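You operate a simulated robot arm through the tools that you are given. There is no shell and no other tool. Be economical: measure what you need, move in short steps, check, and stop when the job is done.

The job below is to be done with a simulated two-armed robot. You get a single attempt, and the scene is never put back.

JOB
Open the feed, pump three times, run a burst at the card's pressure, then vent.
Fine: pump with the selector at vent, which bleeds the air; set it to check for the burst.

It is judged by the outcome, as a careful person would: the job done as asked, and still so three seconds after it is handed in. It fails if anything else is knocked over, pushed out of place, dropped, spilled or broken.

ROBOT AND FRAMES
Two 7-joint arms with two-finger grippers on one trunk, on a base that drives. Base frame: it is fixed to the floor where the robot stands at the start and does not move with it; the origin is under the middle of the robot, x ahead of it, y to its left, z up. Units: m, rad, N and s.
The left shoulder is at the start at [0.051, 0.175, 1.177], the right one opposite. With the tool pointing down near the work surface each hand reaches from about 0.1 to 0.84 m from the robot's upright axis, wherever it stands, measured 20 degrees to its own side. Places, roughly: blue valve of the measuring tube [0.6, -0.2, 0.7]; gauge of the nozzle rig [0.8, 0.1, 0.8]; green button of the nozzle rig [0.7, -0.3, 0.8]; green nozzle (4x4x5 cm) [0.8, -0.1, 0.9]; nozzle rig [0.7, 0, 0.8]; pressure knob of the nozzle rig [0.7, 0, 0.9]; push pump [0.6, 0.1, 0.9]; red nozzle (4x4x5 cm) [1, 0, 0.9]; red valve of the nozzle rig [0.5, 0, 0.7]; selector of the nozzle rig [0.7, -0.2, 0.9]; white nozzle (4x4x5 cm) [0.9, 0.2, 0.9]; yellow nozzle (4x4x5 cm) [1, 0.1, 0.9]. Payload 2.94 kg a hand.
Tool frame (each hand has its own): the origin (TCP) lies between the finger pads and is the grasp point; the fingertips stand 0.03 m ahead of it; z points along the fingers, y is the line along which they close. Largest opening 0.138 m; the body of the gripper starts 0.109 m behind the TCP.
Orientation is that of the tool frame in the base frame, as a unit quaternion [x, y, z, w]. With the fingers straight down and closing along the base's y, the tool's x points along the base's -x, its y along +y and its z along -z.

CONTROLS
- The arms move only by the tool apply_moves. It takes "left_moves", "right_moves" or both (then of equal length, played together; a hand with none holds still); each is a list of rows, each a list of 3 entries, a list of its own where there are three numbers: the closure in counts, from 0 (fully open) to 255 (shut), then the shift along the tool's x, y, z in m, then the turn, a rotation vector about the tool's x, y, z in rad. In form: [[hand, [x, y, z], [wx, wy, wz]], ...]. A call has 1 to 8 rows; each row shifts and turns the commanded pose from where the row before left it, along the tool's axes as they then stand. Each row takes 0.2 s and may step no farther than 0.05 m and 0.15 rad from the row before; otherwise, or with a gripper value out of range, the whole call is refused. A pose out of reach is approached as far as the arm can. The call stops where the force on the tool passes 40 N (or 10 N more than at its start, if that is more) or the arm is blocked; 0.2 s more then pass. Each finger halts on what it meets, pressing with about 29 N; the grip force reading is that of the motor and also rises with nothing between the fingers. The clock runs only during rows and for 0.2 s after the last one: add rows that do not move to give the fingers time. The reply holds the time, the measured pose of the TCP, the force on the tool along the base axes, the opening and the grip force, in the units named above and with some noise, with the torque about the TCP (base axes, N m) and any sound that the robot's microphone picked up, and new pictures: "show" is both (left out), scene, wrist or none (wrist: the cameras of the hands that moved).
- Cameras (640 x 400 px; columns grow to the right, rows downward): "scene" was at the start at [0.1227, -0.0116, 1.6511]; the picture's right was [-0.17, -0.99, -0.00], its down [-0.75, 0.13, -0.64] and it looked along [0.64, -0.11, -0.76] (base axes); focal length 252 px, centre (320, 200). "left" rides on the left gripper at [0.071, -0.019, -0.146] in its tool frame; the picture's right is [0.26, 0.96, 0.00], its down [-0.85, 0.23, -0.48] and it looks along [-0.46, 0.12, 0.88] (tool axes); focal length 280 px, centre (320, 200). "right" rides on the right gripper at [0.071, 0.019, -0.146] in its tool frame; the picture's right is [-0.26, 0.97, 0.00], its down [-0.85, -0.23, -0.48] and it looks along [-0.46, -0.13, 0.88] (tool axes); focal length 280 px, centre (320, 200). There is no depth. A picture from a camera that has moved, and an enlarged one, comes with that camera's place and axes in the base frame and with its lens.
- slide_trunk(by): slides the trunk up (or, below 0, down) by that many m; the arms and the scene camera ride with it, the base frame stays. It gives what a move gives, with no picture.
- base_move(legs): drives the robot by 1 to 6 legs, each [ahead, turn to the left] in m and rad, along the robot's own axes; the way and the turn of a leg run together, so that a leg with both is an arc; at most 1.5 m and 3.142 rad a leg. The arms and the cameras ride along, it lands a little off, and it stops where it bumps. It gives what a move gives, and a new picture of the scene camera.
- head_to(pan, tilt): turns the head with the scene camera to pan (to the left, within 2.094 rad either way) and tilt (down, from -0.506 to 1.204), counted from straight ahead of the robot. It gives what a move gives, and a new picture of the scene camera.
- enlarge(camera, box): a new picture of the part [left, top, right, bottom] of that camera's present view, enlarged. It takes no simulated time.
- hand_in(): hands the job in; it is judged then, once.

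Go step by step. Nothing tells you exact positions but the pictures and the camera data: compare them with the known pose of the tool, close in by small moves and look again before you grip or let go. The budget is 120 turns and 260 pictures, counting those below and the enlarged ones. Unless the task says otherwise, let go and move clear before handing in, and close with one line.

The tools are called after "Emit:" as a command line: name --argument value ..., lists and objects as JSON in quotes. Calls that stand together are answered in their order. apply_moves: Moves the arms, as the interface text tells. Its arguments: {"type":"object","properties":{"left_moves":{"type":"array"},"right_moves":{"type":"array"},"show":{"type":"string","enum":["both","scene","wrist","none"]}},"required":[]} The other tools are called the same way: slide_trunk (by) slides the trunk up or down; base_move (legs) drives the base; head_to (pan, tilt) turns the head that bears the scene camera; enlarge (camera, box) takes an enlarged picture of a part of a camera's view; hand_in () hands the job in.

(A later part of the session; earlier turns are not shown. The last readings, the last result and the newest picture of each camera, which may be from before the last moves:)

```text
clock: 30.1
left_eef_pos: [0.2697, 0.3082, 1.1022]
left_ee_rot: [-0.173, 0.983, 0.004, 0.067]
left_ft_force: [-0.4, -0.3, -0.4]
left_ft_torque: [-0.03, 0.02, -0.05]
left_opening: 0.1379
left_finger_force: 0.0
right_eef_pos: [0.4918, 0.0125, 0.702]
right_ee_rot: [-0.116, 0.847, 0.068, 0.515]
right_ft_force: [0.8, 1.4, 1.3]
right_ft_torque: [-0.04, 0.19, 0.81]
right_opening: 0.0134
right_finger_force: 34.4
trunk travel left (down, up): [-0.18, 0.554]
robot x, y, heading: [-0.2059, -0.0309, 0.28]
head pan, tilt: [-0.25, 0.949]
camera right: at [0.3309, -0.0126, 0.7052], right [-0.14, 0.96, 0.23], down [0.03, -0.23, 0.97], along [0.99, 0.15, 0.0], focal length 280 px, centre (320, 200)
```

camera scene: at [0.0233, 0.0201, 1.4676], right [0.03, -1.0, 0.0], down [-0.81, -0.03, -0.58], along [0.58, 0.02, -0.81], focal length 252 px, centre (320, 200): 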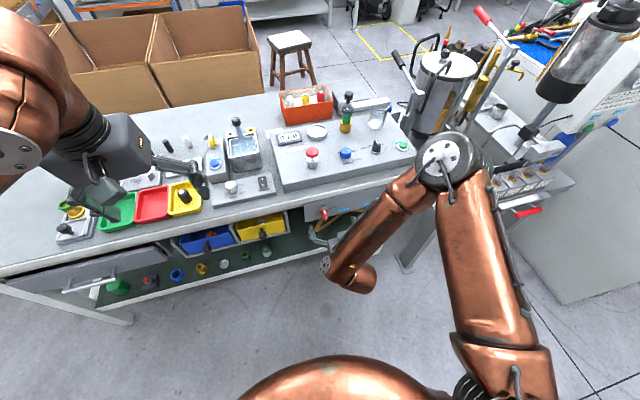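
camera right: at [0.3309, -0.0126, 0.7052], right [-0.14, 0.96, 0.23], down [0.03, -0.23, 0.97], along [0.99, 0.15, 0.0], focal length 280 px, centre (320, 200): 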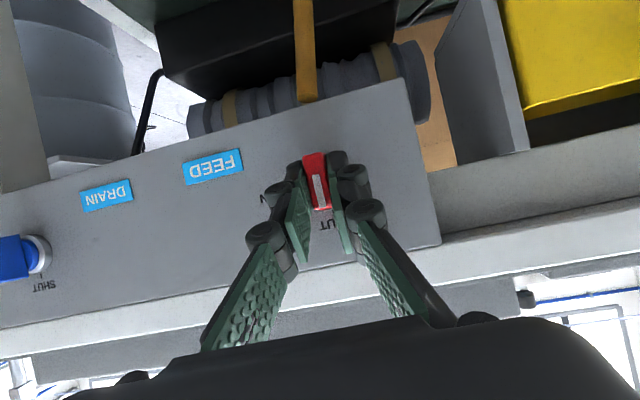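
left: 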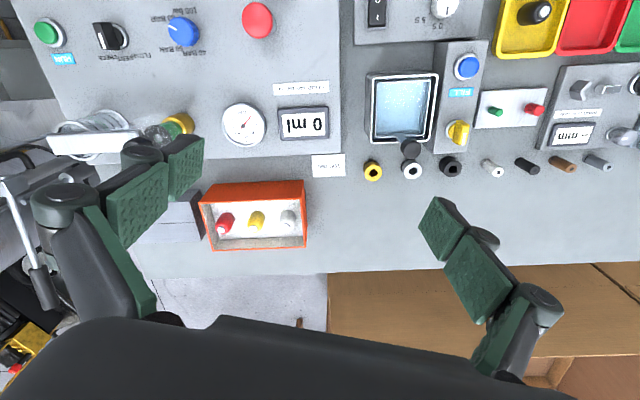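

Firm grip (13 mm). Now turning clockwise about the valve axis toward OPEN.

Emit:
apply_moves --right_moves '[[255, [0, -0.0011, 0], [-0.0647, 0, 0.124]], [255, [0, -0.0011, 0], [-0.0647, 0, 0.124]], [255, [0, -0.0011, 0], [-0.0647, 0, 0.124]], [255, [0, -0.0011, 0], [-0.0647, 0, 0.124]], [255, [0, -0.0011, 0], [-0.0647, 0, 0.124]], [255, [0, -0.0011, 0], [-0.0647, 0, 0.124]]]'

```text
clock: 30.6
left_eef_pos: [0.2689, 0.3079, 1.1014]
left_ee_rot: [-0.172, 0.983, 0.004, 0.068]
left_ft_force: [-0.6, 0.2, 0.0]
left_ft_torque: [0.02, -0.03, -0.02]
left_opening: 0.1378
left_finger_force: 0.1
right_eef_pos: [0.4915, 0.0116, 0.7015]
right_ee_rot: [-0.072, 0.848, 0.127, 0.509]
right_ft_force: [0.3, -3.4, 4.8]
right_ft_torque: [-0.22, 0.49, 0.89]
right_opening: 0.0135
right_finger_force: 40.5
right hand out of reach, approached as far as the arm can: row 1, 2
trunk travel left (down, up): [-0.18, 0.554]
robot x, y, heading: [-0.2123, -0.032, 0.285]
head pan, tilt: [-0.25, 0.949]
stopped in row 2 (right hand): the force on the tool passed its limit at 46 N (the readings are from after the stop); the commanded pose is now the measured one
camera scene: at [0.0231, 0.0198, 1.4676], right [0.03, -1.0, 0.0], down [-0.81, -0.03, -0.58], along [0.58, 0.02, -0.81], focal length 252 px, centre (320, 200)
camera right: at [0.3305, -0.0116, 0.706], right [-0.12, 0.92, 0.37], down [0.05, -0.36, 0.93], along [0.99, 0.13, -0.01], focal length 280 px, centre (320, 200)
```

scene: 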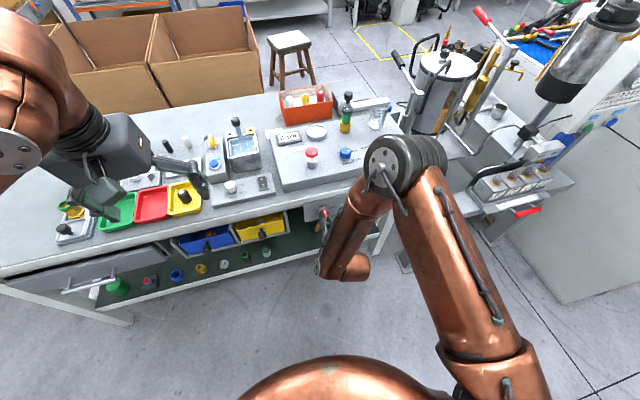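
right: 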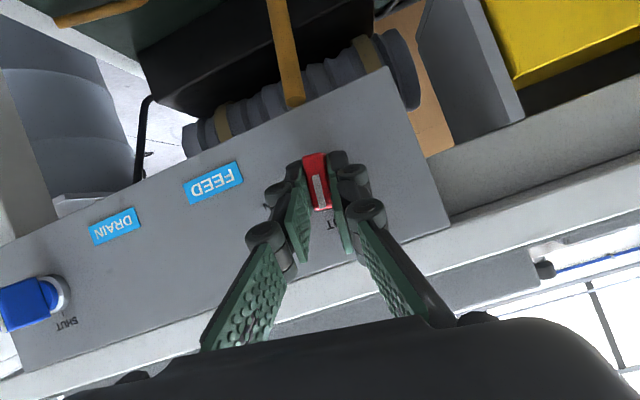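

The arm hit a reach limit after about 0.15 rad. I'll check the elbow's clearance over the rig before doing anything more.

Emit:
enlarge --camera "scene" --box '[260, 110, 460, 290]'

Emit:
enlarge --camera "left" --box '[0, 0, 640, 400]'

```text
2.22 times, centred on (360, 200) of scene
camera zoom: at [0.0231, 0.0198, 1.4676], right [0.03, -1.0, 0.0], down [-0.81, -0.03, -0.58], along [0.58, 0.02, -0.81], focal length 561 px, centre (231, 200)
```

zoom: 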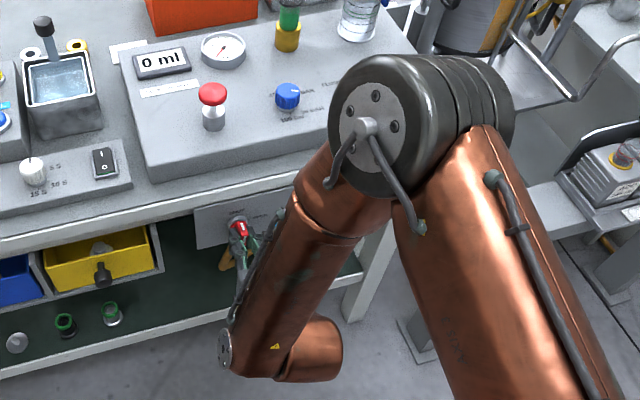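

```text
1.00 times, centred on (320, 200) of left (not enlarged: the box is as wide or as high as the picture)
camera zoom: at [0.1927, 0.2606, 1.2369], right [-0.57, 0.82, -0.05], down [0.65, 0.49, 0.58], along [0.5, 0.3, -0.81], focal length 280 px, centre (320, 200)
```

zoom: 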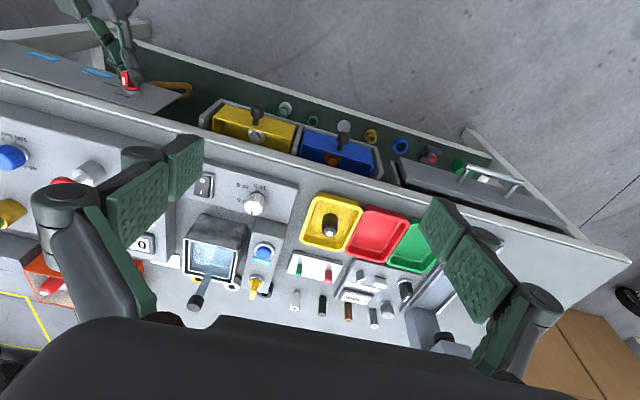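

The elbow is well clear above. The limit looks like wrist roll, so I'll release, back off, and flip the hand 180° the other way to get full clockwise travel.

Emit:
apply_moves --right_moves '[[0, [0, 0, 0], [0, 0, 0]], [0, [0, 0, 0], [0, 0, 0]], [0, [0, 0, 0], [0, 0, 0]], [0, [0, 0, 0], [0, 0, 0]], [0, [0, 0, -0.03], [0, 0, 0]], [0, [0, 0, -0.03], [0, 0, 0]], [0, [0, 0, -0.03], [0, 0, 0]], [0, [0, 0, 0], [0, 0, 0]]]' --show "none"

Emit:
apply_moves --right_moves '[[0, [0, 0, 0], [0, 0, -0.15]], [0, [0, 0, 0], [0, 0, -0.15]], [0, [0, 0, 0], [0, 0, -0.15]], [0, [0, 0, 0], [0, 0, -0.15]], [0, [0, 0, 0], [0, 0, -0.15]], [0, [0, 0, 0], [0, 0, -0.15]], [0, [0, 0, 0], [0, 0, -0.15]], [0, [0, 0, 0], [0, 0, -0.15]]]' --show "scene"

```text
clock: 32.4
left_eef_pos: [0.2713, 0.3071, 1.1033]
left_ee_rot: [-0.173, 0.983, 0.005, 0.068]
left_ft_force: [-0.1, -0.3, 0.2]
left_ft_torque: [-0.02, -0.02, -0.01]
left_opening: 0.1382
left_finger_force: 0.1
right_eef_pos: [0.4153, -0.0135, 0.7418]
right_ee_rot: [-0.073, 0.848, 0.127, 0.509]
right_ft_force: [0.2, -0.5, 0.4]
right_ft_torque: [0.0, 0.0, 0.02]
right_opening: 0.1378
right_finger_force: 0.0
trunk travel left (down, up): [-0.18, 0.554]
robot x, y, heading: [-0.212, -0.03, 0.282]
head pan, tilt: [-0.25, 0.949]
```

```text
clock: 34.2
left_eef_pos: [0.2695, 0.3086, 1.1029]
left_ee_rot: [-0.172, 0.983, 0.004, 0.068]
left_ft_force: [0.6, 1.1, 0.0]
left_ft_torque: [-0.01, 0.03, -0.02]
left_opening: 0.138
left_finger_force: 0.1
right_eef_pos: [0.4152, -0.0136, 0.7417]
right_ee_rot: [-0.539, 0.659, -0.183, 0.492]
right_ft_force: [0.3, 0.1, 0.0]
right_ft_torque: [0.0, 0.0, -0.02]
right_opening: 0.1382
right_finger_force: 0.0
trunk travel left (down, up): [-0.18, 0.554]
robot x, y, heading: [-0.2087, -0.0322, 0.278]
head pan, tilt: [-0.25, 0.949]
camera scene: at [0.0232, 0.0206, 1.4677], right [0.03, -1.0, 0.0], down [-0.81, -0.03, -0.58], along [0.58, 0.02, -0.81], focal length 252 px, centre (320, 200)
```

scene: 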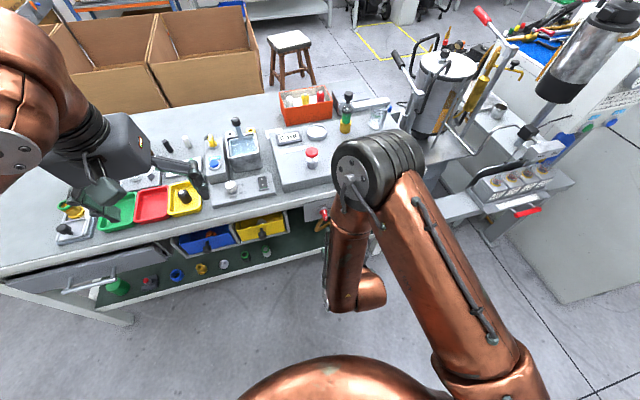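

Emit:
apply_moves --right_moves '[[0, [0, 0, 0], [0, 0, -0.149]], [0, [0, 0, 0], [0, 0, -0.149]], [0, [0, 0, 0], [0, 0, -0.149]], [0, [0, 0, 0], [0, 0, -0.149]], [0, [0, 0, 0], [0, 0, -0.149]], [0, [0, 0, 0], [0, 0, -0.149]], [0, [0, 0, 0], [0, 0, -0.149]], [0, [0, 0, 0], [0, 0, -0.149]]]' --show "none"

Emit:
apply_moves --right_moves '[[0, [0, 0, 0], [0, 0, -0.149]], [0, [0, 0, 0], [0, 0, -0.149]], [0, [0, 0, 0], [0, 0, -0.149]], [0, [0, 0, 0], [0, 0, -0.149]], [0, [0, 0, 0], [0, 0, -0.149]], [0, [0, 0, 0], [0, 0, 0]]]'

```text
clock: 36.0
left_eef_pos: [0.2706, 0.3067, 1.1021]
left_ee_rot: [-0.172, 0.983, 0.004, 0.068]
left_ft_force: [0.7, 0.0, -0.2]
left_ft_torque: [0.01, -0.03, 0.01]
left_opening: 0.1379
left_finger_force: 0.2
right_eef_pos: [0.4147, -0.0148, 0.7414]
right_ee_rot: [0.816, -0.244, 0.427, -0.303]
right_ft_force: [-0.1, 0.1, -0.1]
right_ft_torque: [-0.01, 0.0, -0.01]
right_opening: 0.1379
right_finger_force: 0.1
trunk travel left (down, up): [-0.18, 0.554]
robot x, y, heading: [-0.2106, -0.0345, 0.279]
head pan, tilt: [-0.25, 0.949]
```

```text
clock: 37.4
left_eef_pos: [0.2718, 0.3073, 1.1025]
left_ee_rot: [-0.172, 0.983, 0.004, 0.068]
left_ft_force: [0.0, -0.1, 0.1]
left_ft_torque: [0.01, 0.01, 0.01]
left_opening: 0.138
left_finger_force: 0.1
right_eef_pos: [0.4024, -0.0067, 0.7426]
right_ee_rot: [0.848, 0.07, 0.51, -0.128]
right_ft_force: [0.1, -0.7, 0.0]
right_ft_torque: [-0.01, 0.0, 0.02]
right_opening: 0.1381
right_finger_force: 0.0
right hand out of reach, approached as far as the arm can: row 5
trunk travel left (down, up): [-0.18, 0.554]
robot x, y, heading: [-0.2062, -0.0328, 0.285]
head pan, tilt: [-0.25, 0.949]
camera scene: at [0.0241, 0.0187, 1.4675], right [0.03, -1.0, 0.0], down [-0.81, -0.02, -0.58], along [0.58, 0.02, -0.81], focal length 252 px, centre (320, 200)
camera right: at [0.3182, -0.0677, 0.8665], right [0.11, -0.92, -0.37], down [-0.86, 0.1, -0.5], along [0.5, 0.38, -0.78], focal length 280 px, centre (320, 200)
```

scene: 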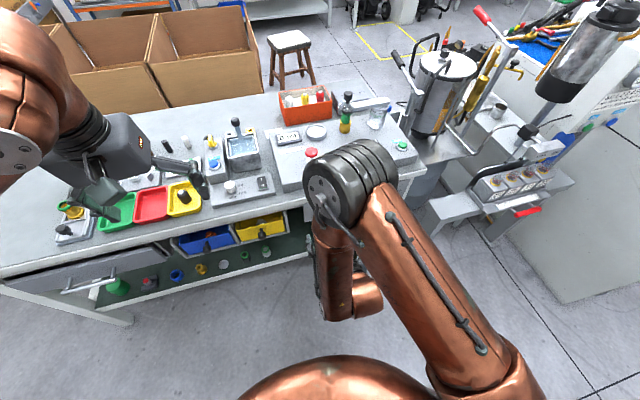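
right: 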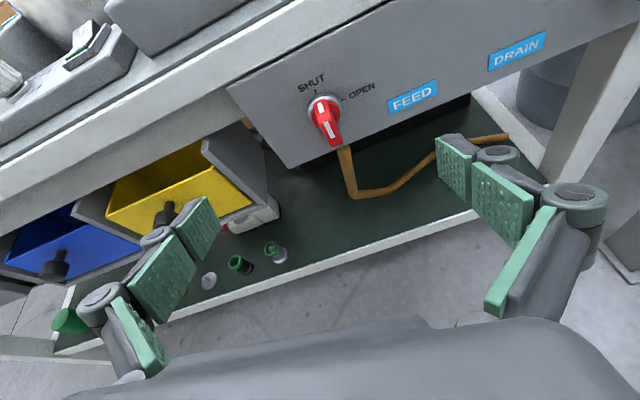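

Flipped successfully, with the handle in clear view. Approaching it again.

Emit:
apply_moves --right_moves '[[0, [0.0025, 0.003, 0.034], [-0.039, 0.006, 0.02]], [0, [0.0025, 0.003, 0.034], [0, 0, 0]], [0, [0.001, 0.003, 0.02], [0, 0, 0]], [0, [0, 0, 0], [0, 0, 0]]]' --show "wrist"

```text
clock: 38.4
left_eef_pos: [0.2716, 0.3069, 1.1022]
left_ee_rot: [-0.172, 0.983, 0.004, 0.067]
left_ft_force: [-0.2, 0.7, 0.2]
left_ft_torque: [0.0, -0.03, -0.03]
left_opening: 0.138
left_finger_force: 0.0
right_eef_pos: [0.4256, 0.0327, 0.7134]
right_ee_rot: [0.85, 0.051, 0.511, -0.118]
right_ft_force: [0.0, 0.6, -0.2]
right_ft_torque: [0.0, -0.03, -0.01]
right_opening: 0.138
right_finger_force: 0.0
right hand out of reach, approached as far as the arm can: row 1, 2, 3
trunk travel left (down, up): [-0.18, 0.554]
robot x, y, heading: [-0.2102, -0.0283, 0.284]
head pan, tilt: [-0.25, 0.949]
camera right: at [0.3392, -0.0248, 0.8376], right [0.07, -0.92, -0.37], down [-0.86, 0.13, -0.5], along [0.51, 0.36, -0.78], focal length 280 px, centre (320, 200)
```

right: 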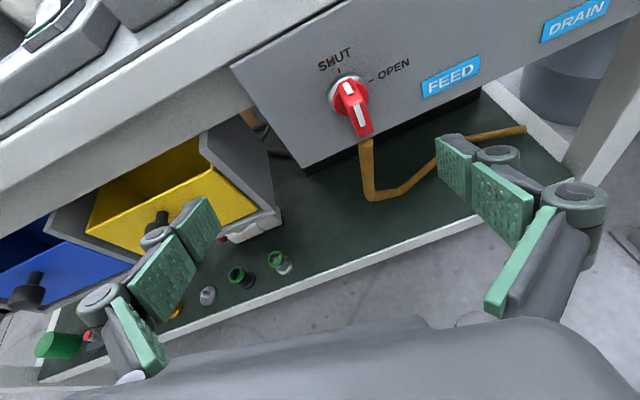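

Emit:
apply_moves --right_moves '[[0, [0, 0, 0], [0, 0, 0.12]], [0, [0.005, 0.017, 0], [0, 0, 0]], [0, [0.005, 0.017, 0], [0, 0, 0]], [0, [0.005, 0, 0.02], [0, 0, 0]], [0, [0.003, 0, 0.015], [0, 0, 0]], [0, [0, 0, 0], [0, 0, 0]]]' --show "wrist"

```text
clock: 39.8
left_eef_pos: [0.2703, 0.308, 1.1019]
left_ee_rot: [-0.173, 0.983, 0.004, 0.068]
left_ft_force: [0.2, -0.4, -0.4]
left_ft_torque: [-0.04, -0.02, -0.02]
left_opening: 0.138
left_finger_force: 0.0
right_eef_pos: [0.4534, 0.0136, 0.7066]
right_ee_rot: [0.852, -0.001, 0.503, -0.149]
right_ft_force: [0.2, -0.4, 0.2]
right_ft_torque: [-0.01, 0.03, -0.01]
right_opening: 0.1378
right_finger_force: 0.0
right hand out of reach, approached as far as the arm can: row 4, 5
trunk travel left (down, up): [-0.18, 0.554]
robot x, y, heading: [-0.2124, -0.0317, 0.278]
head pan, tilt: [-0.25, 0.949]
camera right: at [0.3684, -0.0506, 0.8263], right [0.01, -0.88, -0.47], down [-0.86, 0.23, -0.45], along [0.51, 0.41, -0.76], focal length 280 px, centre (320, 200)
```

right: 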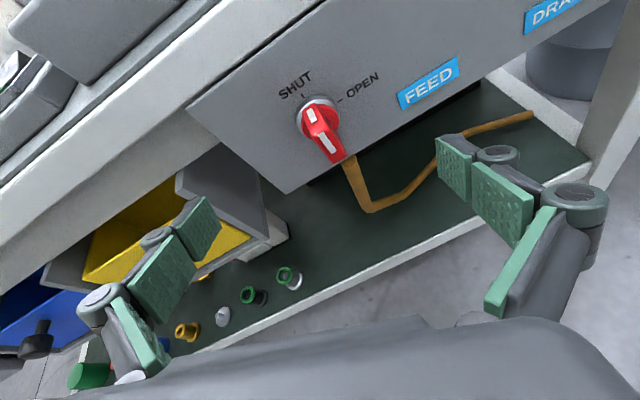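

Emit:
apply_moves --right_moves '[[0, [0, 0.005, 0], [0, 0, 0.1]], [0, [0.003, 0.004, 0.012], [0, 0, 0.05]], [0, [0.003, 0, 0.012], [0, 0, 0]], [0, [0.003, 0, 0.012], [0, 0, 0]], [0, [0, 0, 0], [0, 0, 0]]]' --show "wrist"

```text
clock: 41.0
left_eef_pos: [0.27, 0.3073, 1.1024]
left_ee_rot: [-0.173, 0.983, 0.005, 0.068]
left_ft_force: [0.5, 0.0, 0.5]
left_ft_torque: [0.01, 0.0, -0.01]
left_opening: 0.1382
left_finger_force: 0.0
right_eef_pos: [0.4916, 0.0127, 0.6942]
right_ee_rot: [0.849, -0.064, 0.491, -0.184]
right_ft_force: [0.6, -0.4, -0.5]
right_ft_torque: [0.01, -0.01, -0.01]
right_opening: 0.1381
right_finger_force: 0.1
trunk travel left (down, up): [-0.18, 0.554]
robot x, y, heading: [-0.21, -0.0299, 0.279]
head pan, tilt: [-0.25, 0.949]
camera right: at [0.4049, -0.0615, 0.8085], right [-0.06, -0.82, -0.57], down [-0.86, 0.34, -0.39], along [0.51, 0.47, -0.72], focal length 280 px, centre (320, 200)
```

right: 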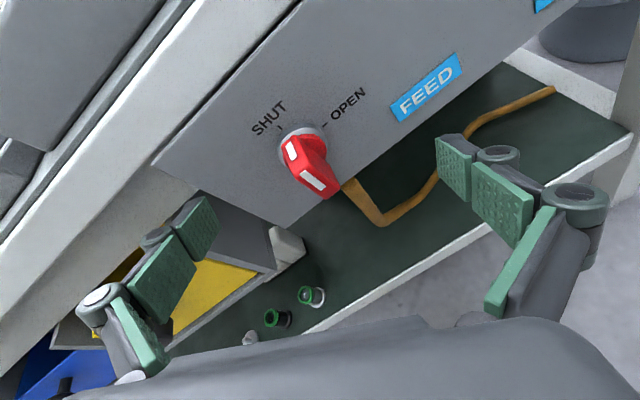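

In position around the handle with only modest roll misalignment, which closing will take up in the opening direction. Closing.

Emit:
apply_moves --right_moves '[[0, [0.007, 0, 0], [0, 0, 0]], [255, [0, 0, 0], [0, 0, 0]], [255, [0, 0, 0], [0, 0, 0]], [255, [0, 0, 0], [0, 0, 0]], [255, [0, 0, 0], [0, 0, 0]], [255, [0, 0, 0], [0, 0, 0]], [255, [0, 0, 0], [0, 0, 0]], [255, [0, 0, 0], [0, 0, 0]]]' --show "wrist"

```text
clock: 42.8
left_eef_pos: [0.2692, 0.3092, 1.102]
left_ee_rot: [-0.173, 0.983, 0.002, 0.067]
left_ft_force: [0.3, -0.5, -0.2]
left_ft_torque: [0.03, -0.01, -0.01]
left_opening: 0.1381
left_finger_force: 0.1
right_eef_pos: [0.4946, 0.0192, 0.7031]
right_ee_rot: [0.847, -0.059, 0.493, -0.189]
right_ft_force: [-0.8, 30.9, 9.8]
right_ft_torque: [0.01, -0.29, 1.11]
right_opening: 0.0277
right_finger_force: 29.2
trunk travel left (down, up): [-0.18, 0.554]
robot x, y, heading: [-0.2103, -0.0295, 0.288]
head pan, tilt: [-0.25, 0.949]
camera right: at [0.4082, -0.0572, 0.8165], right [-0.05, -0.81, -0.58], down [-0.86, 0.33, -0.39], along [0.51, 0.48, -0.72], focal length 280 px, centre (320, 200)
```

right: 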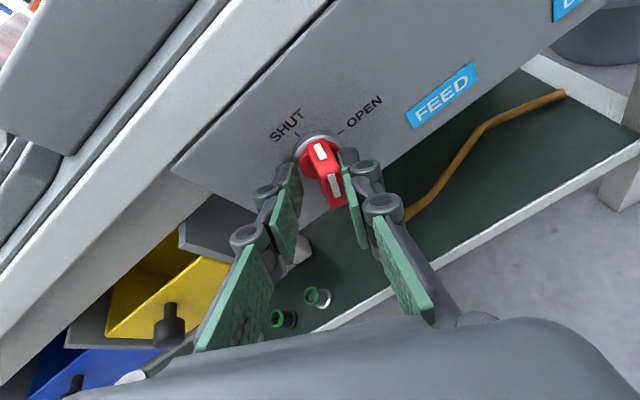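

The fingertips seem to be pinching the collar rather than the red handle. I'll open slightly, pull back about 12 mm and re-close.

Emit:
apply_moves --right_moves '[[150, [0, 0, 0], [0, 0, 0]], [150, [0, 0, 0], [0, 0, 0]], [150, [0, 0.003, -0.014], [0, 0, 0]], [150, [0, 0.003, 0], [0, 0, 0]], [255, [0, 0, 0], [0, 0, 0]], [255, [0, 0, 0], [0, 0, 0]], [255, [0, 0, 0], [0, 0, 0]], [255, [0, 0, 0], [0, 0, 0]]]' --show "wrist"

```text
clock: 44.6
left_eef_pos: [0.2689, 0.3103, 1.1018]
left_ee_rot: [-0.173, 0.983, 0.002, 0.067]
left_ft_force: [-0.3, -0.7, 0.3]
left_ft_torque: [-0.01, 0.01, -0.01]
left_opening: 0.1382
left_finger_force: 0.0
right_eef_pos: [0.4831, 0.0077, 0.7063]
right_ee_rot: [0.848, -0.06, 0.491, -0.188]
right_ft_force: [0.5, 27.5, 7.7]
right_ft_torque: [0.49, -0.58, 0.78]
right_opening: 0.0157
right_finger_force: 40.8
trunk travel left (down, up): [-0.18, 0.554]
robot x, y, heading: [-0.2136, -0.0289, 0.278]
head pan, tilt: [-0.25, 0.949]
camera right: at [0.3969, -0.0678, 0.8201], right [-0.05, -0.81, -0.58], down [-0.86, 0.33, -0.39], along [0.51, 0.48, -0.72], focal length 280 px, centre (320, 200)
```

right: 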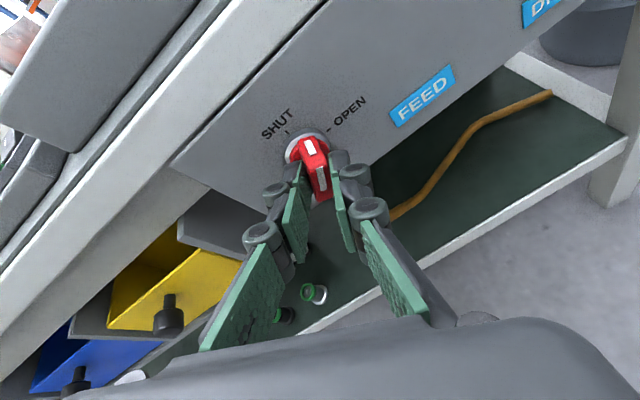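

Now it's gripping the red handle (16 mm). I'll relieve the side load slightly and continue turning clockwise.

Emit:
apply_moves --right_moves '[[255, [0, -0.003, 0], [0, 0, 0]], [255, [0.0007, 0.0014, 0], [0.053, -0.023, 0.116]], [255, [0.0007, 0.0014, 0], [0.053, -0.023, 0.116]], [255, [0.0007, 0.0014, 0], [0.053, -0.023, 0.116]], [255, [0, 0, 0], [0, 0, 0]]]' --show "wrist"

```text
clock: 45.4
left_eef_pos: [0.2755, 0.3074, 1.1005]
left_ee_rot: [-0.171, 0.983, 0.003, 0.065]
left_ft_force: [-0.5, -0.3, -0.1]
left_ft_torque: [-0.04, -0.06, -0.02]
left_opening: 0.1379
left_finger_force: 0.0
right_eef_pos: [0.4768, 0.0086, 0.7043]
right_ee_rot: [0.839, -0.149, 0.454, -0.26]
right_ft_force: [12.1, -7.2, -13.5]
right_ft_torque: [-0.22, 0.44, 0.38]
right_opening: 0.0147
right_finger_force: 40.9
right hand out of reach, approached as far as the arm can: row 2, 3, 4
trunk travel left (down, up): [-0.18, 0.554]
robot x, y, heading: [-0.2098, -0.031, 0.271]
head pan, tilt: [-0.25, 0.949]
stopped in row 4 (right hand): the force on the tool passed its limit at 56 N (the readings are from after the stop); the commanded pose is now the measured one
camera right: at [0.3925, -0.0858, 0.8077], right [-0.16, -0.67, -0.73], down [-0.86, 0.46, -0.23], along [0.49, 0.59, -0.64], focal length 280 px, centre (320, 200)
```

right: 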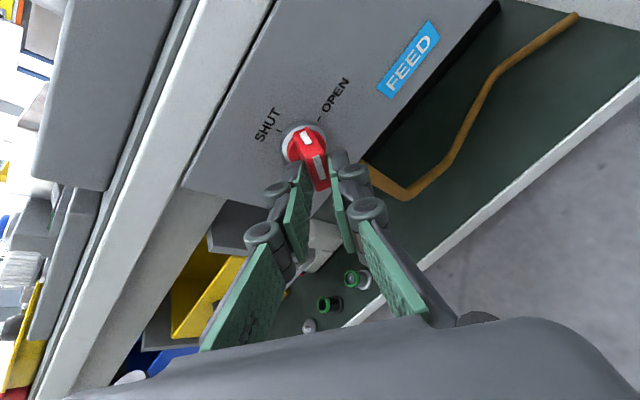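

Progress, though the wrist cone motion is limited. I'll try rolling about the tool's own axis instead.

Emit:
apply_moves --right_moves '[[255, [0, 0, 0], [0, 0, 0.1]], [255, [0, 0, 0], [0, 0, 0.1]], [255, [0, 0, 0], [0, 0, 0.1]], [255, [0, 0, 0], [0, 0, 0]]]' --show "wrist"

Emit:
enlarge --camera "scene" --box '[240, 130, 440, 330]'

```text
clock: 46.4
left_eef_pos: [0.2741, 0.3058, 1.1005]
left_ee_rot: [-0.17, 0.983, 0.004, 0.065]
left_ft_force: [-0.1, -0.4, 0.6]
left_ft_torque: [-0.03, -0.03, 0.02]
left_opening: 0.138
left_finger_force: 0.0
right_eef_pos: [0.473, 0.0078, 0.7044]
right_ee_rot: [0.807, -0.274, 0.408, -0.327]
right_ft_force: [1.7, -7.3, -20.4]
right_ft_torque: [-0.08, 0.04, -0.44]
right_opening: 0.0145
right_finger_force: 40.7
trunk travel left (down, up): [-0.18, 0.554]
robot x, y, heading: [-0.2103, -0.0274, 0.278]
head pan, tilt: [-0.25, 0.949]
camera right: at [0.3861, -0.0987, 0.791], right [-0.3, -0.43, -0.85], down [-0.8, 0.61, -0.02], along [0.52, 0.67, -0.53], focal length 280 px, centre (320, 200)
```

right: 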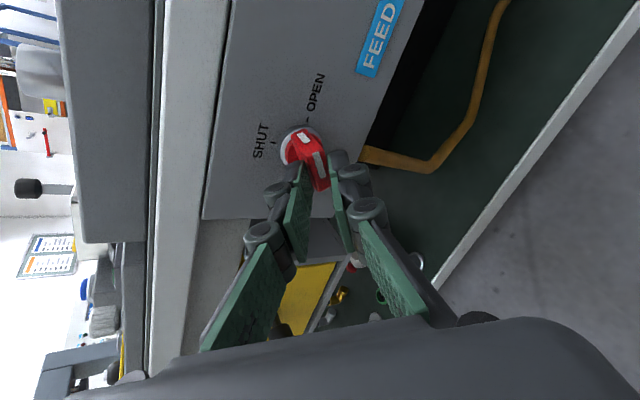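

```text
2.00 times, centred on (340, 230) of scene
camera zoom: at [0.0553, 0.026, 1.4653], right [0.02, -1.0, 0.0], down [-0.83, -0.02, -0.56], along [0.56, 0.01, -0.83], focal length 505 px, centre (280, 140)
```

zoom: 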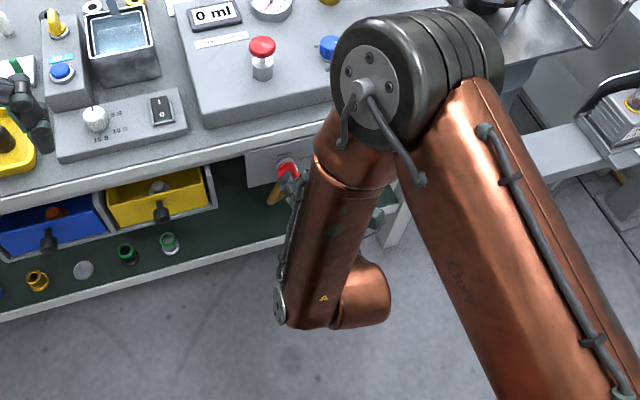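

Rolling works. Continuing, with a small downward correction to follow the handle.

Emit:
apply_moves --right_moves '[[255, [-0.002, 0.003, 0.002], [0, 0, 0.1]], [255, [-0.002, 0.003, 0.002], [0, 0, 0.1]], [255, [0, 0, 0], [0, 0, 0.1]], [255, [0, 0, 0], [0, 0, 0.1]], [255, [0, 0, 0], [0, 0, 0]]]' --show "wrist"

```text
clock: 47.4
left_eef_pos: [0.2667, 0.3023, 1.1053]
left_ee_rot: [-0.17, 0.983, 0.005, 0.07]
left_ft_force: [0.3, -0.4, 0.2]
left_ft_torque: [0.01, -0.02, -0.01]
left_opening: 0.1381
left_finger_force: 0.1
right_eef_pos: [0.4687, 0.0113, 0.7079]
right_ee_rot: [0.74, -0.411, 0.349, -0.402]
right_ft_force: [-5.2, -2.8, 9.8]
right_ft_torque: [0.01, -0.22, -0.11]
right_opening: 0.0
right_finger_force: 28.4
trunk travel left (down, up): [-0.18, 0.554]
robot x, y, heading: [-0.2106, -0.0309, 0.274]
head pan, tilt: [-0.25, 0.949]
stopped in row 4 (right hand): the force on the tool passed its limit at 62 N (the readings are from after the stop); the commanded pose is now the measured one
camera right: at [0.3695, -0.1039, 0.7662], right [-0.43, -0.09, -0.9], down [-0.68, 0.69, 0.25], along [0.59, 0.72, -0.36], focal length 280 px, centre (320, 200)
```

right: 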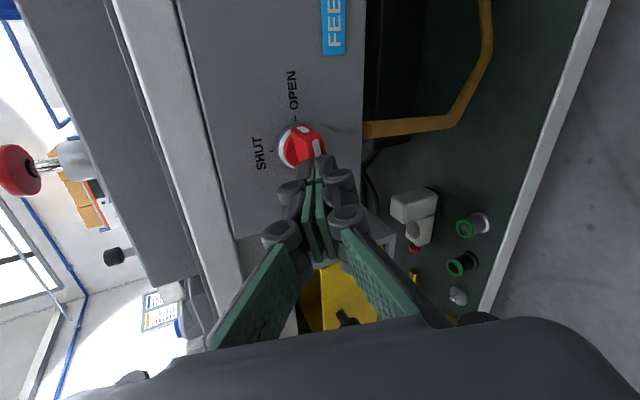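

The fingers slipped off the handle. I'll check how far it turned.

Emit:
enlarge --camera "right" --box '[240, 60, 400, 200]'

Emit:
enlarge --camera "scene" --box '[290, 190, 370, 240]'

```text
2.86 times, centred on (320, 130) of right
camera zoom: at [0.3695, -0.1039, 0.7662], right [-0.43, -0.09, -0.9], down [-0.68, 0.69, 0.25], along [0.59, 0.72, -0.36], focal length 801 px, centre (320, 400)
```

zoom: 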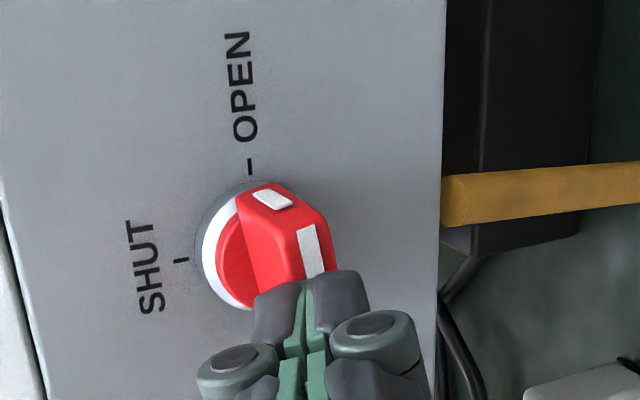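

```text
8.00 times, centred on (330, 215) of scene
camera zoom: at [0.0205, 0.0177, 1.4683], right [0.03, -1.0, 0.0], down [-0.81, -0.02, -0.58], along [0.58, 0.01, -0.81], focal length 2019 px, centre (240, 80)
```

zoom: 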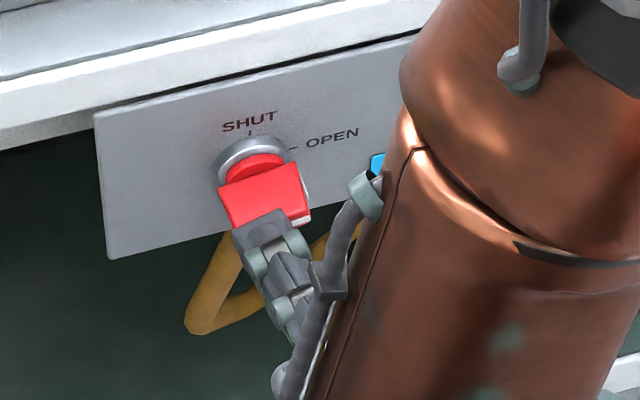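

The handle now lies square along the OPEN mark, so the feed is open. Backing the hand straight out.

Emit:
apply_moves --right_moves '[[255, [0, 0, -0.03], [0, 0, 0]], [255, [0, 0, -0.04], [0, 0, 0]], [255, [0, 0, -0.04], [0, 0, 0]], [255, [0, 0, -0.03], [0, 0, 0]]]'

Emit:
enlarge --camera "scene" --box '[290, 190, 370, 240]'

```text
clock: 48.4
left_eef_pos: [0.2686, 0.3063, 1.103]
left_ee_rot: [-0.171, 0.983, 0.003, 0.068]
left_ft_force: [0.5, 1.0, -0.2]
left_ft_torque: [-0.05, 0.02, 0.02]
left_opening: 0.1381
left_finger_force: 0.1
right_eef_pos: [0.3597, -0.0252, 0.7608]
right_ee_rot: [0.741, -0.412, 0.348, -0.4]
right_ft_force: [0.8, -0.1, -0.9]
right_ft_torque: [-0.04, 0.03, -0.01]
right_opening: 0.0
right_finger_force: 28.5
right hand out of reach, approached as far as the arm can: row 4
trunk travel left (down, up): [-0.18, 0.554]
robot x, y, heading: [-0.2106, -0.0287, 0.274]
head pan, tilt: [-0.25, 0.949]
camera scene: at [0.0232, 0.0204, 1.4677], right [0.03, -1.0, 0.0], down [-0.81, -0.02, -0.58], along [0.58, 0.01, -0.81], focal length 252 px, centre (320, 200)
camera right: at [0.261, -0.1392, 0.8197], right [-0.43, -0.1, -0.9], down [-0.68, 0.69, 0.25], along [0.59, 0.72, -0.36], focal length 280 px, centre (320, 200)
```

scene: 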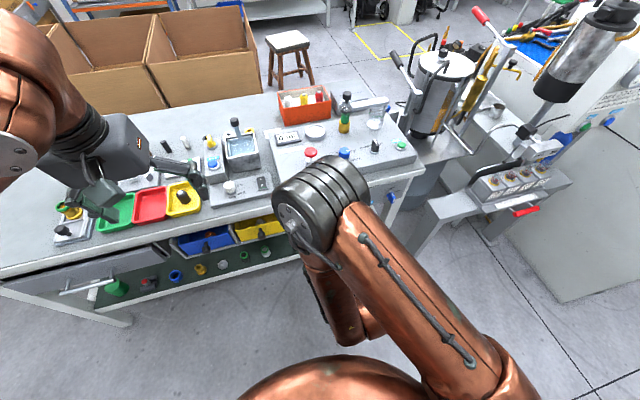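
right: 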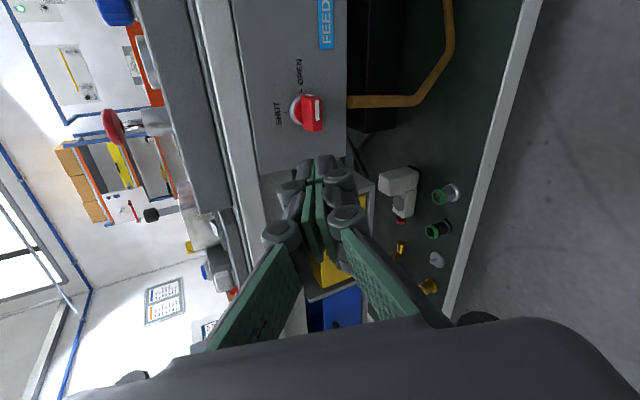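

```text
8.00 times, centred on (330, 215) of scene
camera zoom: at [0.0232, 0.0204, 1.4677], right [0.03, -1.0, 0.0], down [-0.81, -0.02, -0.58], along [0.58, 0.01, -0.81], focal length 2019 px, centre (240, 80)
```

zoom: 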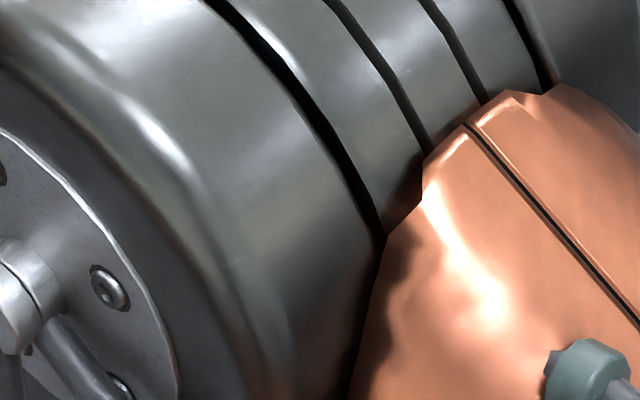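

Emit:
enlarge --camera "right" --box '[250, 60, 370, 150]'

Emit:
slide_trunk --by 0.17

```text
4.44 times, centred on (310, 105) of right
camera zoom: at [0.261, -0.1392, 0.8197], right [-0.43, -0.1, -0.9], down [-0.68, 0.69, 0.25], along [0.59, 0.72, -0.36], focal length 1246 px, centre (364, 622)
```

zoom: 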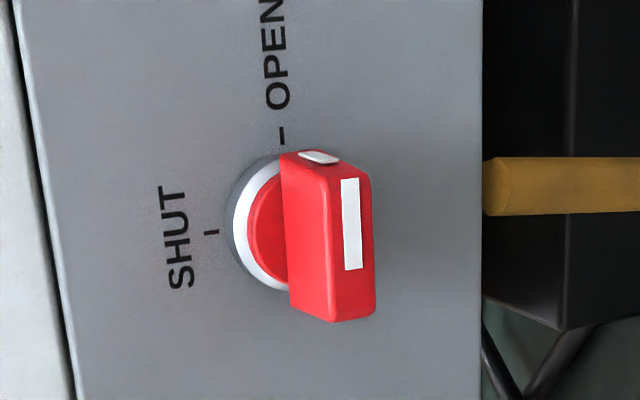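

```text
clock: 50.3
left_eef_pos: [0.2698, 0.3042, 1.2728]
left_ee_rot: [-0.17, 0.983, 0.004, 0.068]
left_ft_force: [0.0, 0.5, 0.2]
left_ft_torque: [-0.01, 0.01, -0.01]
left_opening: 0.1379
left_finger_force: 0.0
right_eef_pos: [0.3617, -0.0265, 0.93]
right_ee_rot: [0.742, -0.412, 0.347, -0.399]
right_ft_force: [0.3, 0.4, -0.5]
right_ft_torque: [0.0, -0.02, -0.01]
right_opening: 0.0001
right_finger_force: 28.4
trunk travel left (down, up): [-0.35, 0.384]
robot x, y, heading: [-0.2098, -0.0319, 0.278]
head pan, tilt: [-0.25, 0.949]
```

The feed is cleanly open. Next I'll lift the right hand and bring it back to fingers-down.

Emit:
apply_moves --right_moves '[[255, [0.009, -0.043, -0.021], [0, 0, 0]], [255, [0.009, -0.043, -0.021], [0, 0, 0]], [255, [0.009, -0.043, -0.021], [0, 0, 0]], [255, [0.009, -0.043, -0.021], [0, 0, 0]], [255, [0, 0, 0], [-0.0688, 0.0595, 0.1163]], [255, [0, 0, 0], [-0.0688, 0.0595, 0.1163]], [255, [0, 0, 0], [-0.0688, 0.0595, 0.1163]], [255, [0, 0, 0], [-0.0688, 0.0595, 0.1163]]]' --show "none"

Emit:
apply_moves --right_moves '[[255, [0, 0, 0], [-0.0688, 0.0595, 0.1163]], [255, [0, 0, 0], [-0.0688, 0.0595, 0.1163]], [255, [0, 0, 0], [-0.0688, 0.0595, 0.1163]], [255, [0, 0, 0], [-0.0688, 0.0595, 0.1163]], [255, [0, 0, 0], [-0.0688, 0.0595, 0.1163]], [255, [0, 0, 0], [-0.0688, 0.0595, 0.1163]], [255, [0, 0, 0], [-0.0688, 0.0595, 0.1163]]]'

```text
clock: 52.1
left_eef_pos: [0.2695, 0.3038, 1.272]
left_ee_rot: [-0.17, 0.983, 0.004, 0.069]
left_ft_force: [0.0, -0.7, -0.8]
left_ft_torque: [0.02, 0.0, -0.01]
left_opening: 0.1381
left_finger_force: 0.0
right_eef_pos: [0.3637, -0.0269, 1.1243]
right_ee_rot: [-0.628, 0.659, -0.271, 0.314]
right_ft_force: [-0.5, 0.2, -0.6]
right_ft_torque: [0.02, 0.0, 0.01]
right_opening: 0.0001
right_finger_force: 28.7
trunk travel left (down, up): [-0.35, 0.384]
robot x, y, heading: [-0.2077, -0.0294, 0.282]
head pan, tilt: [-0.25, 0.949]
```

```text
clock: 53.7
left_eef_pos: [0.2697, 0.3038, 1.2727]
left_ee_rot: [-0.17, 0.983, 0.005, 0.069]
left_ft_force: [0.1, -0.2, -1.4]
left_ft_torque: [0.0, 0.02, -0.01]
left_opening: 0.1378
left_finger_force: 0.1
right_eef_pos: [0.3634, -0.0263, 1.125]
right_ee_rot: [-0.308, 0.942, -0.087, 0.103]
right_ft_force: [0.0, -0.9, -0.4]
right_ft_torque: [0.02, -0.03, 0.01]
right_opening: 0.0002
right_finger_force: 28.2
trunk travel left (down, up): [-0.35, 0.384]
robot x, y, heading: [-0.2122, -0.0324, 0.275]
head pan, tilt: [-0.25, 0.949]
camera scene: at [-0.092, -0.0149, 1.6451], right [0.03, -1.0, 0.0], down [-0.81, -0.02, -0.58], along [0.58, 0.01, -0.81], focal length 252 px, centre (320, 200)
camera right: at [0.2621, -0.0381, 1.25], right [-0.34, 0.92, -0.18], down [0.68, 0.37, 0.63], along [0.65, 0.09, -0.76], focal length 280 px, centre (320, 200)
```

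scene: 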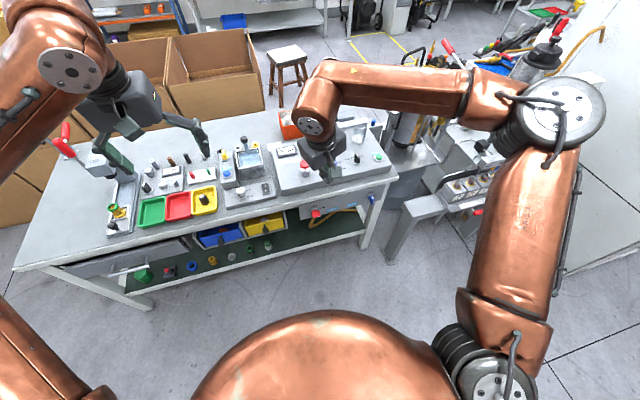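
right: 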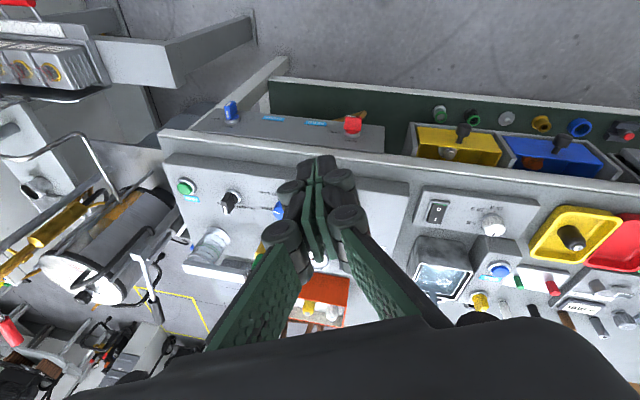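

Emit:
apply_moves --right_moves '[[255, [0, 0, 0], [-0.065, 0.058, 0.112]], [255, [0, 0, 0], [-0.065, 0.058, 0.112]], [255, [0, 0, 0], [-0.065, 0.058, 0.112]], [255, [0, 0, 0], [0, 0, 0]]]' --left_moves '[[255, [0, 0, 0], [0, 0.07, 0]], [255, [0, 0, 0], [0, 0.07, 0]], [255, [0, 0, 0], [0, 0, 0]], [255, [0, 0, 0], [0, 0, 0]]]' --show "none"

Emit:
base_move --legs '[[0.14, 0]]'

```text
clock: 54.7
left_eef_pos: [0.2693, 0.3047, 1.2742]
left_ee_rot: [-0.17, 0.985, -0.008, 0.0]
left_ft_force: [-0.6, -0.4, -0.5]
left_ft_torque: [-0.01, 0.01, -0.01]
left_opening: 0.046
left_finger_force: 1.6
right_eef_pos: [0.3637, -0.0258, 1.125]
right_ee_rot: [-0.147, 0.989, -0.004, 0.004]
right_ft_force: [-1.1, 0.2, 0.5]
right_ft_torque: [-0.02, -0.01, 0.01]
right_opening: 0.0002
right_finger_force: 28.4
trunk travel left (down, up): [-0.35, 0.384]
robot x, y, heading: [-0.2119, -0.0292, 0.277]
head pan, tilt: [-0.25, 0.949]
```

```text
clock: 56.0
left_eef_pos: [0.4067, 0.3437, 1.2734]
left_ee_rot: [-0.171, 0.985, -0.008, -0.001]
left_ft_force: [-0.5, 0.2, -0.6]
left_ft_torque: [-0.03, 0.01, -0.03]
left_opening: 0.0002
left_finger_force: 28.0
right_eef_pos: [0.5002, 0.0124, 1.1251]
right_ee_rot: [-0.148, 0.989, -0.004, 0.004]
right_ft_force: [0.0, 0.4, 0.3]
right_ft_torque: [-0.01, 0.04, -0.04]
right_opening: 0.0
right_finger_force: 28.3
trunk travel left (down, up): [-0.35, 0.384]
robot x, y, heading: [-0.0744, 0.0068, 0.273]
head pan, tilt: [-0.25, 0.949]
camera scene: at [0.0718, 0.0322, 1.6456], right [0.03, -1.0, 0.0], down [-0.82, -0.02, -0.57], along [0.57, 0.01, -0.82], focal length 252 px, centre (320, 200)
```

scene: 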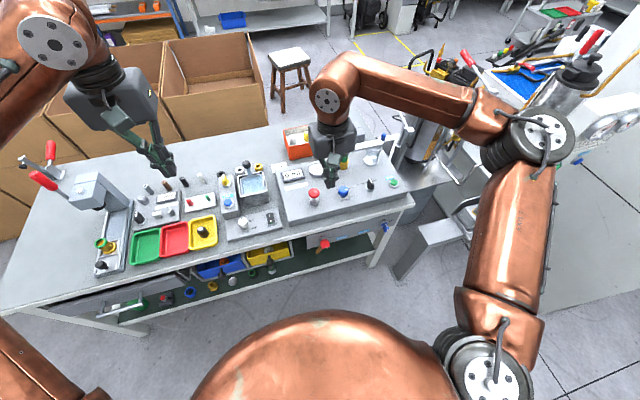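

Moved cleanly. I'll check the rig's present state up close.

Emit:
enlarge --camera "scene" --box '[340, 165, 410, 210]'

Emit:
enlarge --camera "right" --box '[0, 0, 640, 400]'

```text
8.89 times, centred on (375, 188) of scene
camera zoom: at [0.0718, 0.0322, 1.6456], right [0.03, -1.0, 0.0], down [-0.82, -0.02, -0.57], along [0.57, 0.01, -0.82], focal length 2244 px, centre (-169, 311)
```

zoom: 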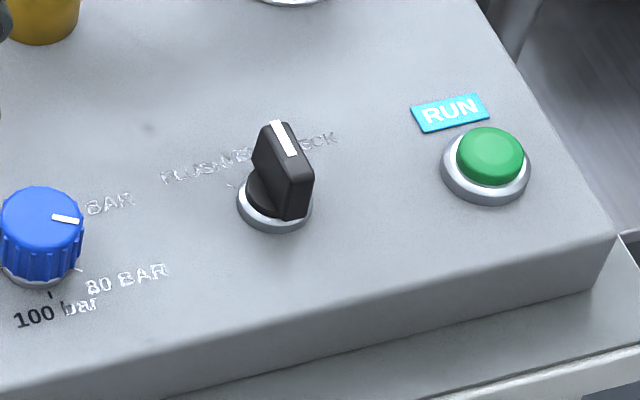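

```text
1.00 times, centred on (320, 200) of right (not enlarged: the box is as wide or as high as the picture)
camera zoom: at [0.4264, 0.0115, 1.2694], right [-0.03, 1.0, -0.01], down [0.87, 0.03, 0.48], along [0.48, 0.01, -0.87], focal length 280 px, centre (320, 200)
```

zoom: 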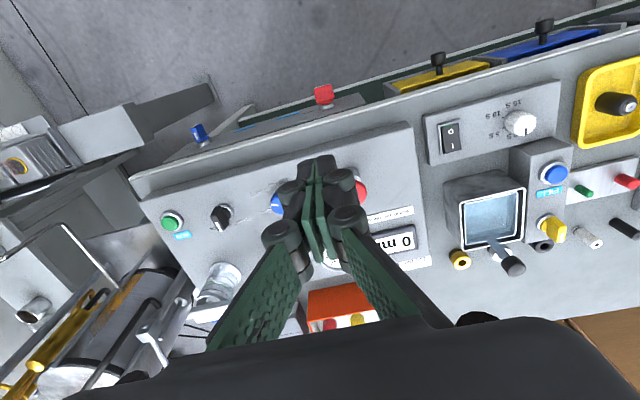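

The selector is at VENT (middle mark). Now I'll bring the closed right fingers above the pump's red knob.

Emit:
apply_moves --right_moves '[[255, [-0.042, 0.006, 0.02], [0, 0, 0]], [255, [-0.042, 0.006, 0.02], [0, 0, 0]], [255, [-0.042, 0.005, 0.02], [0, 0, 0]], [255, [0, 0, 0.04], [0, 0, 0]], [255, [0, 0, 0.03], [0, 0, 0]], [255, [0, 0, 0], [0, 0, 0]]]'

Emit:
enlarge --camera "scene" --box '[260, 130, 420, 230]'

```text
clock: 57.5
left_eef_pos: [0.3731, 0.3354, 1.2881]
left_ee_rot: [-0.171, 0.985, -0.006, 0.014]
left_ft_force: [-0.8, 0.6, 1.1]
left_ft_torque: [-0.01, -0.04, 0.01]
left_opening: 0.0
left_finger_force: 27.9
right_eef_pos: [0.5925, 0.0571, 1.0133]
right_ee_rot: [-0.148, 0.989, -0.002, 0.019]
right_ft_force: [0.8, 0.6, 1.6]
right_ft_torque: [0.03, 0.03, -0.01]
right_opening: 0.0
right_finger_force: 28.3
trunk travel left (down, up): [-0.35, 0.384]
robot x, y, heading: [-0.0755, 0.0058, 0.278]
head pan, tilt: [-0.25, 0.949]
camera scene: at [0.0351, 0.0219, 1.6464], right [0.03, -1.0, 0.0], down [-0.81, -0.02, -0.59], along [0.59, 0.02, -0.81], focal length 252 px, centre (320, 200)
camera right: at [0.5142, 0.0551, 1.1553], right [-0.03, 1.0, 0.0], down [0.86, 0.03, 0.51], along [0.51, 0.02, -0.86], focal length 280 px, centre (320, 200)
```

scene: 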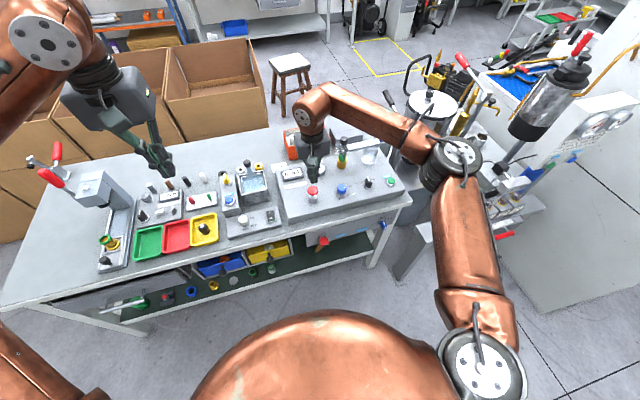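
right: 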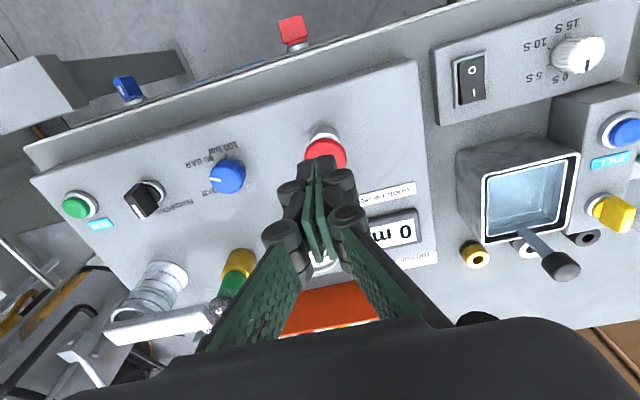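

```text
4.00 times, centred on (340, 180) of scene
camera zoom: at [0.0351, 0.0219, 1.6464], right [0.03, -1.0, 0.0], down [-0.81, -0.02, -0.59], along [0.59, 0.02, -0.81], focal length 1010 px, centre (240, 280)
```

zoom: 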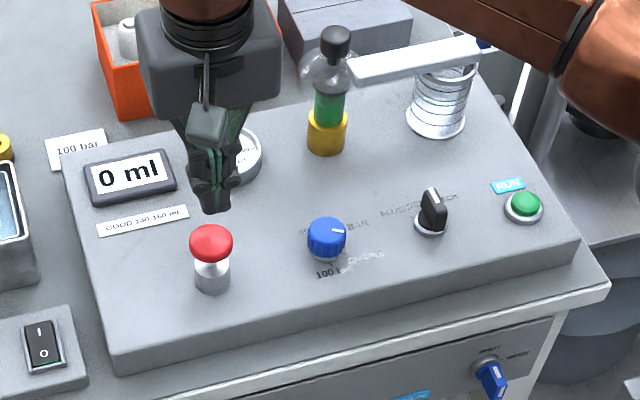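

Emit:
apply_moves --right_moves '[[255, [-0.022, 0.003, 0], [0, 0, 0]], [255, [0, 0, 0.03], [0, 0, 0]], [255, [0, 0, 0.025], [0, 0, 0]], [255, [0, 0, 0], [0, 0, 0]]]' --show "wrist"

Emit:
enlarge --camera "scene" --box '[270, 140, 370, 215]'

```text
clock: 58.5
left_eef_pos: [0.3894, 0.34, 1.278]
left_ee_rot: [-0.17, 0.985, -0.006, 0.005]
left_ft_force: [0.2, 0.8, -1.5]
left_ft_torque: [-0.06, 0.09, 0.0]
left_opening: 0.0
left_finger_force: 28.3
right_eef_pos: [0.6263, 0.0705, 0.9479]
right_ee_rot: [-0.148, 0.989, -0.004, 0.011]
right_ft_force: [-0.5, -0.1, -0.6]
right_ft_torque: [-0.04, 0.04, 0.01]
right_opening: 0.0001
right_finger_force: 28.6
trunk travel left (down, up): [-0.35, 0.384]
robot x, y, heading: [-0.0772, 0.0088, 0.274]
head pan, tilt: [-0.25, 0.949]
camera right: at [0.55, 0.0694, 1.0905], right [-0.03, 1.0, -0.01], down [0.87, 0.03, 0.5], along [0.5, 0.01, -0.87], focal length 280 px, centre (320, 200)
```

right: 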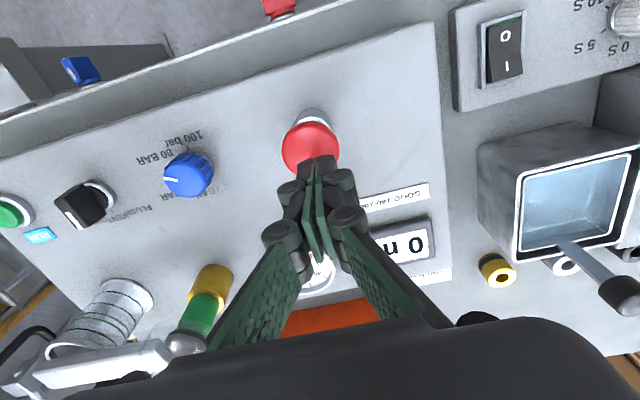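

```text
5.33 times, centred on (320, 178) of scene
camera zoom: at [0.0502, 0.0262, 1.645], right [0.03, -1.0, 0.0], down [-0.82, -0.02, -0.58], along [0.58, 0.01, -0.82], focal length 1346 px, centre (320, 320)
```

zoom: 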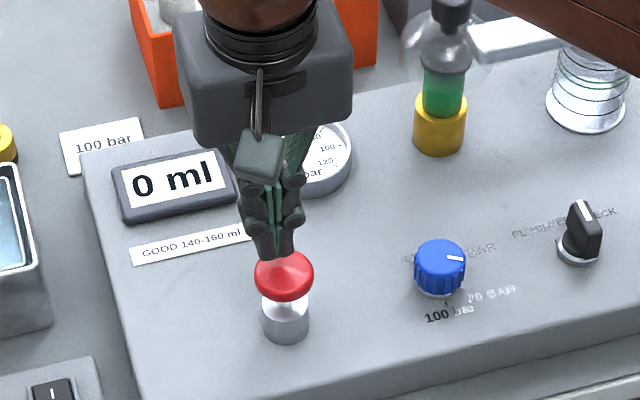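

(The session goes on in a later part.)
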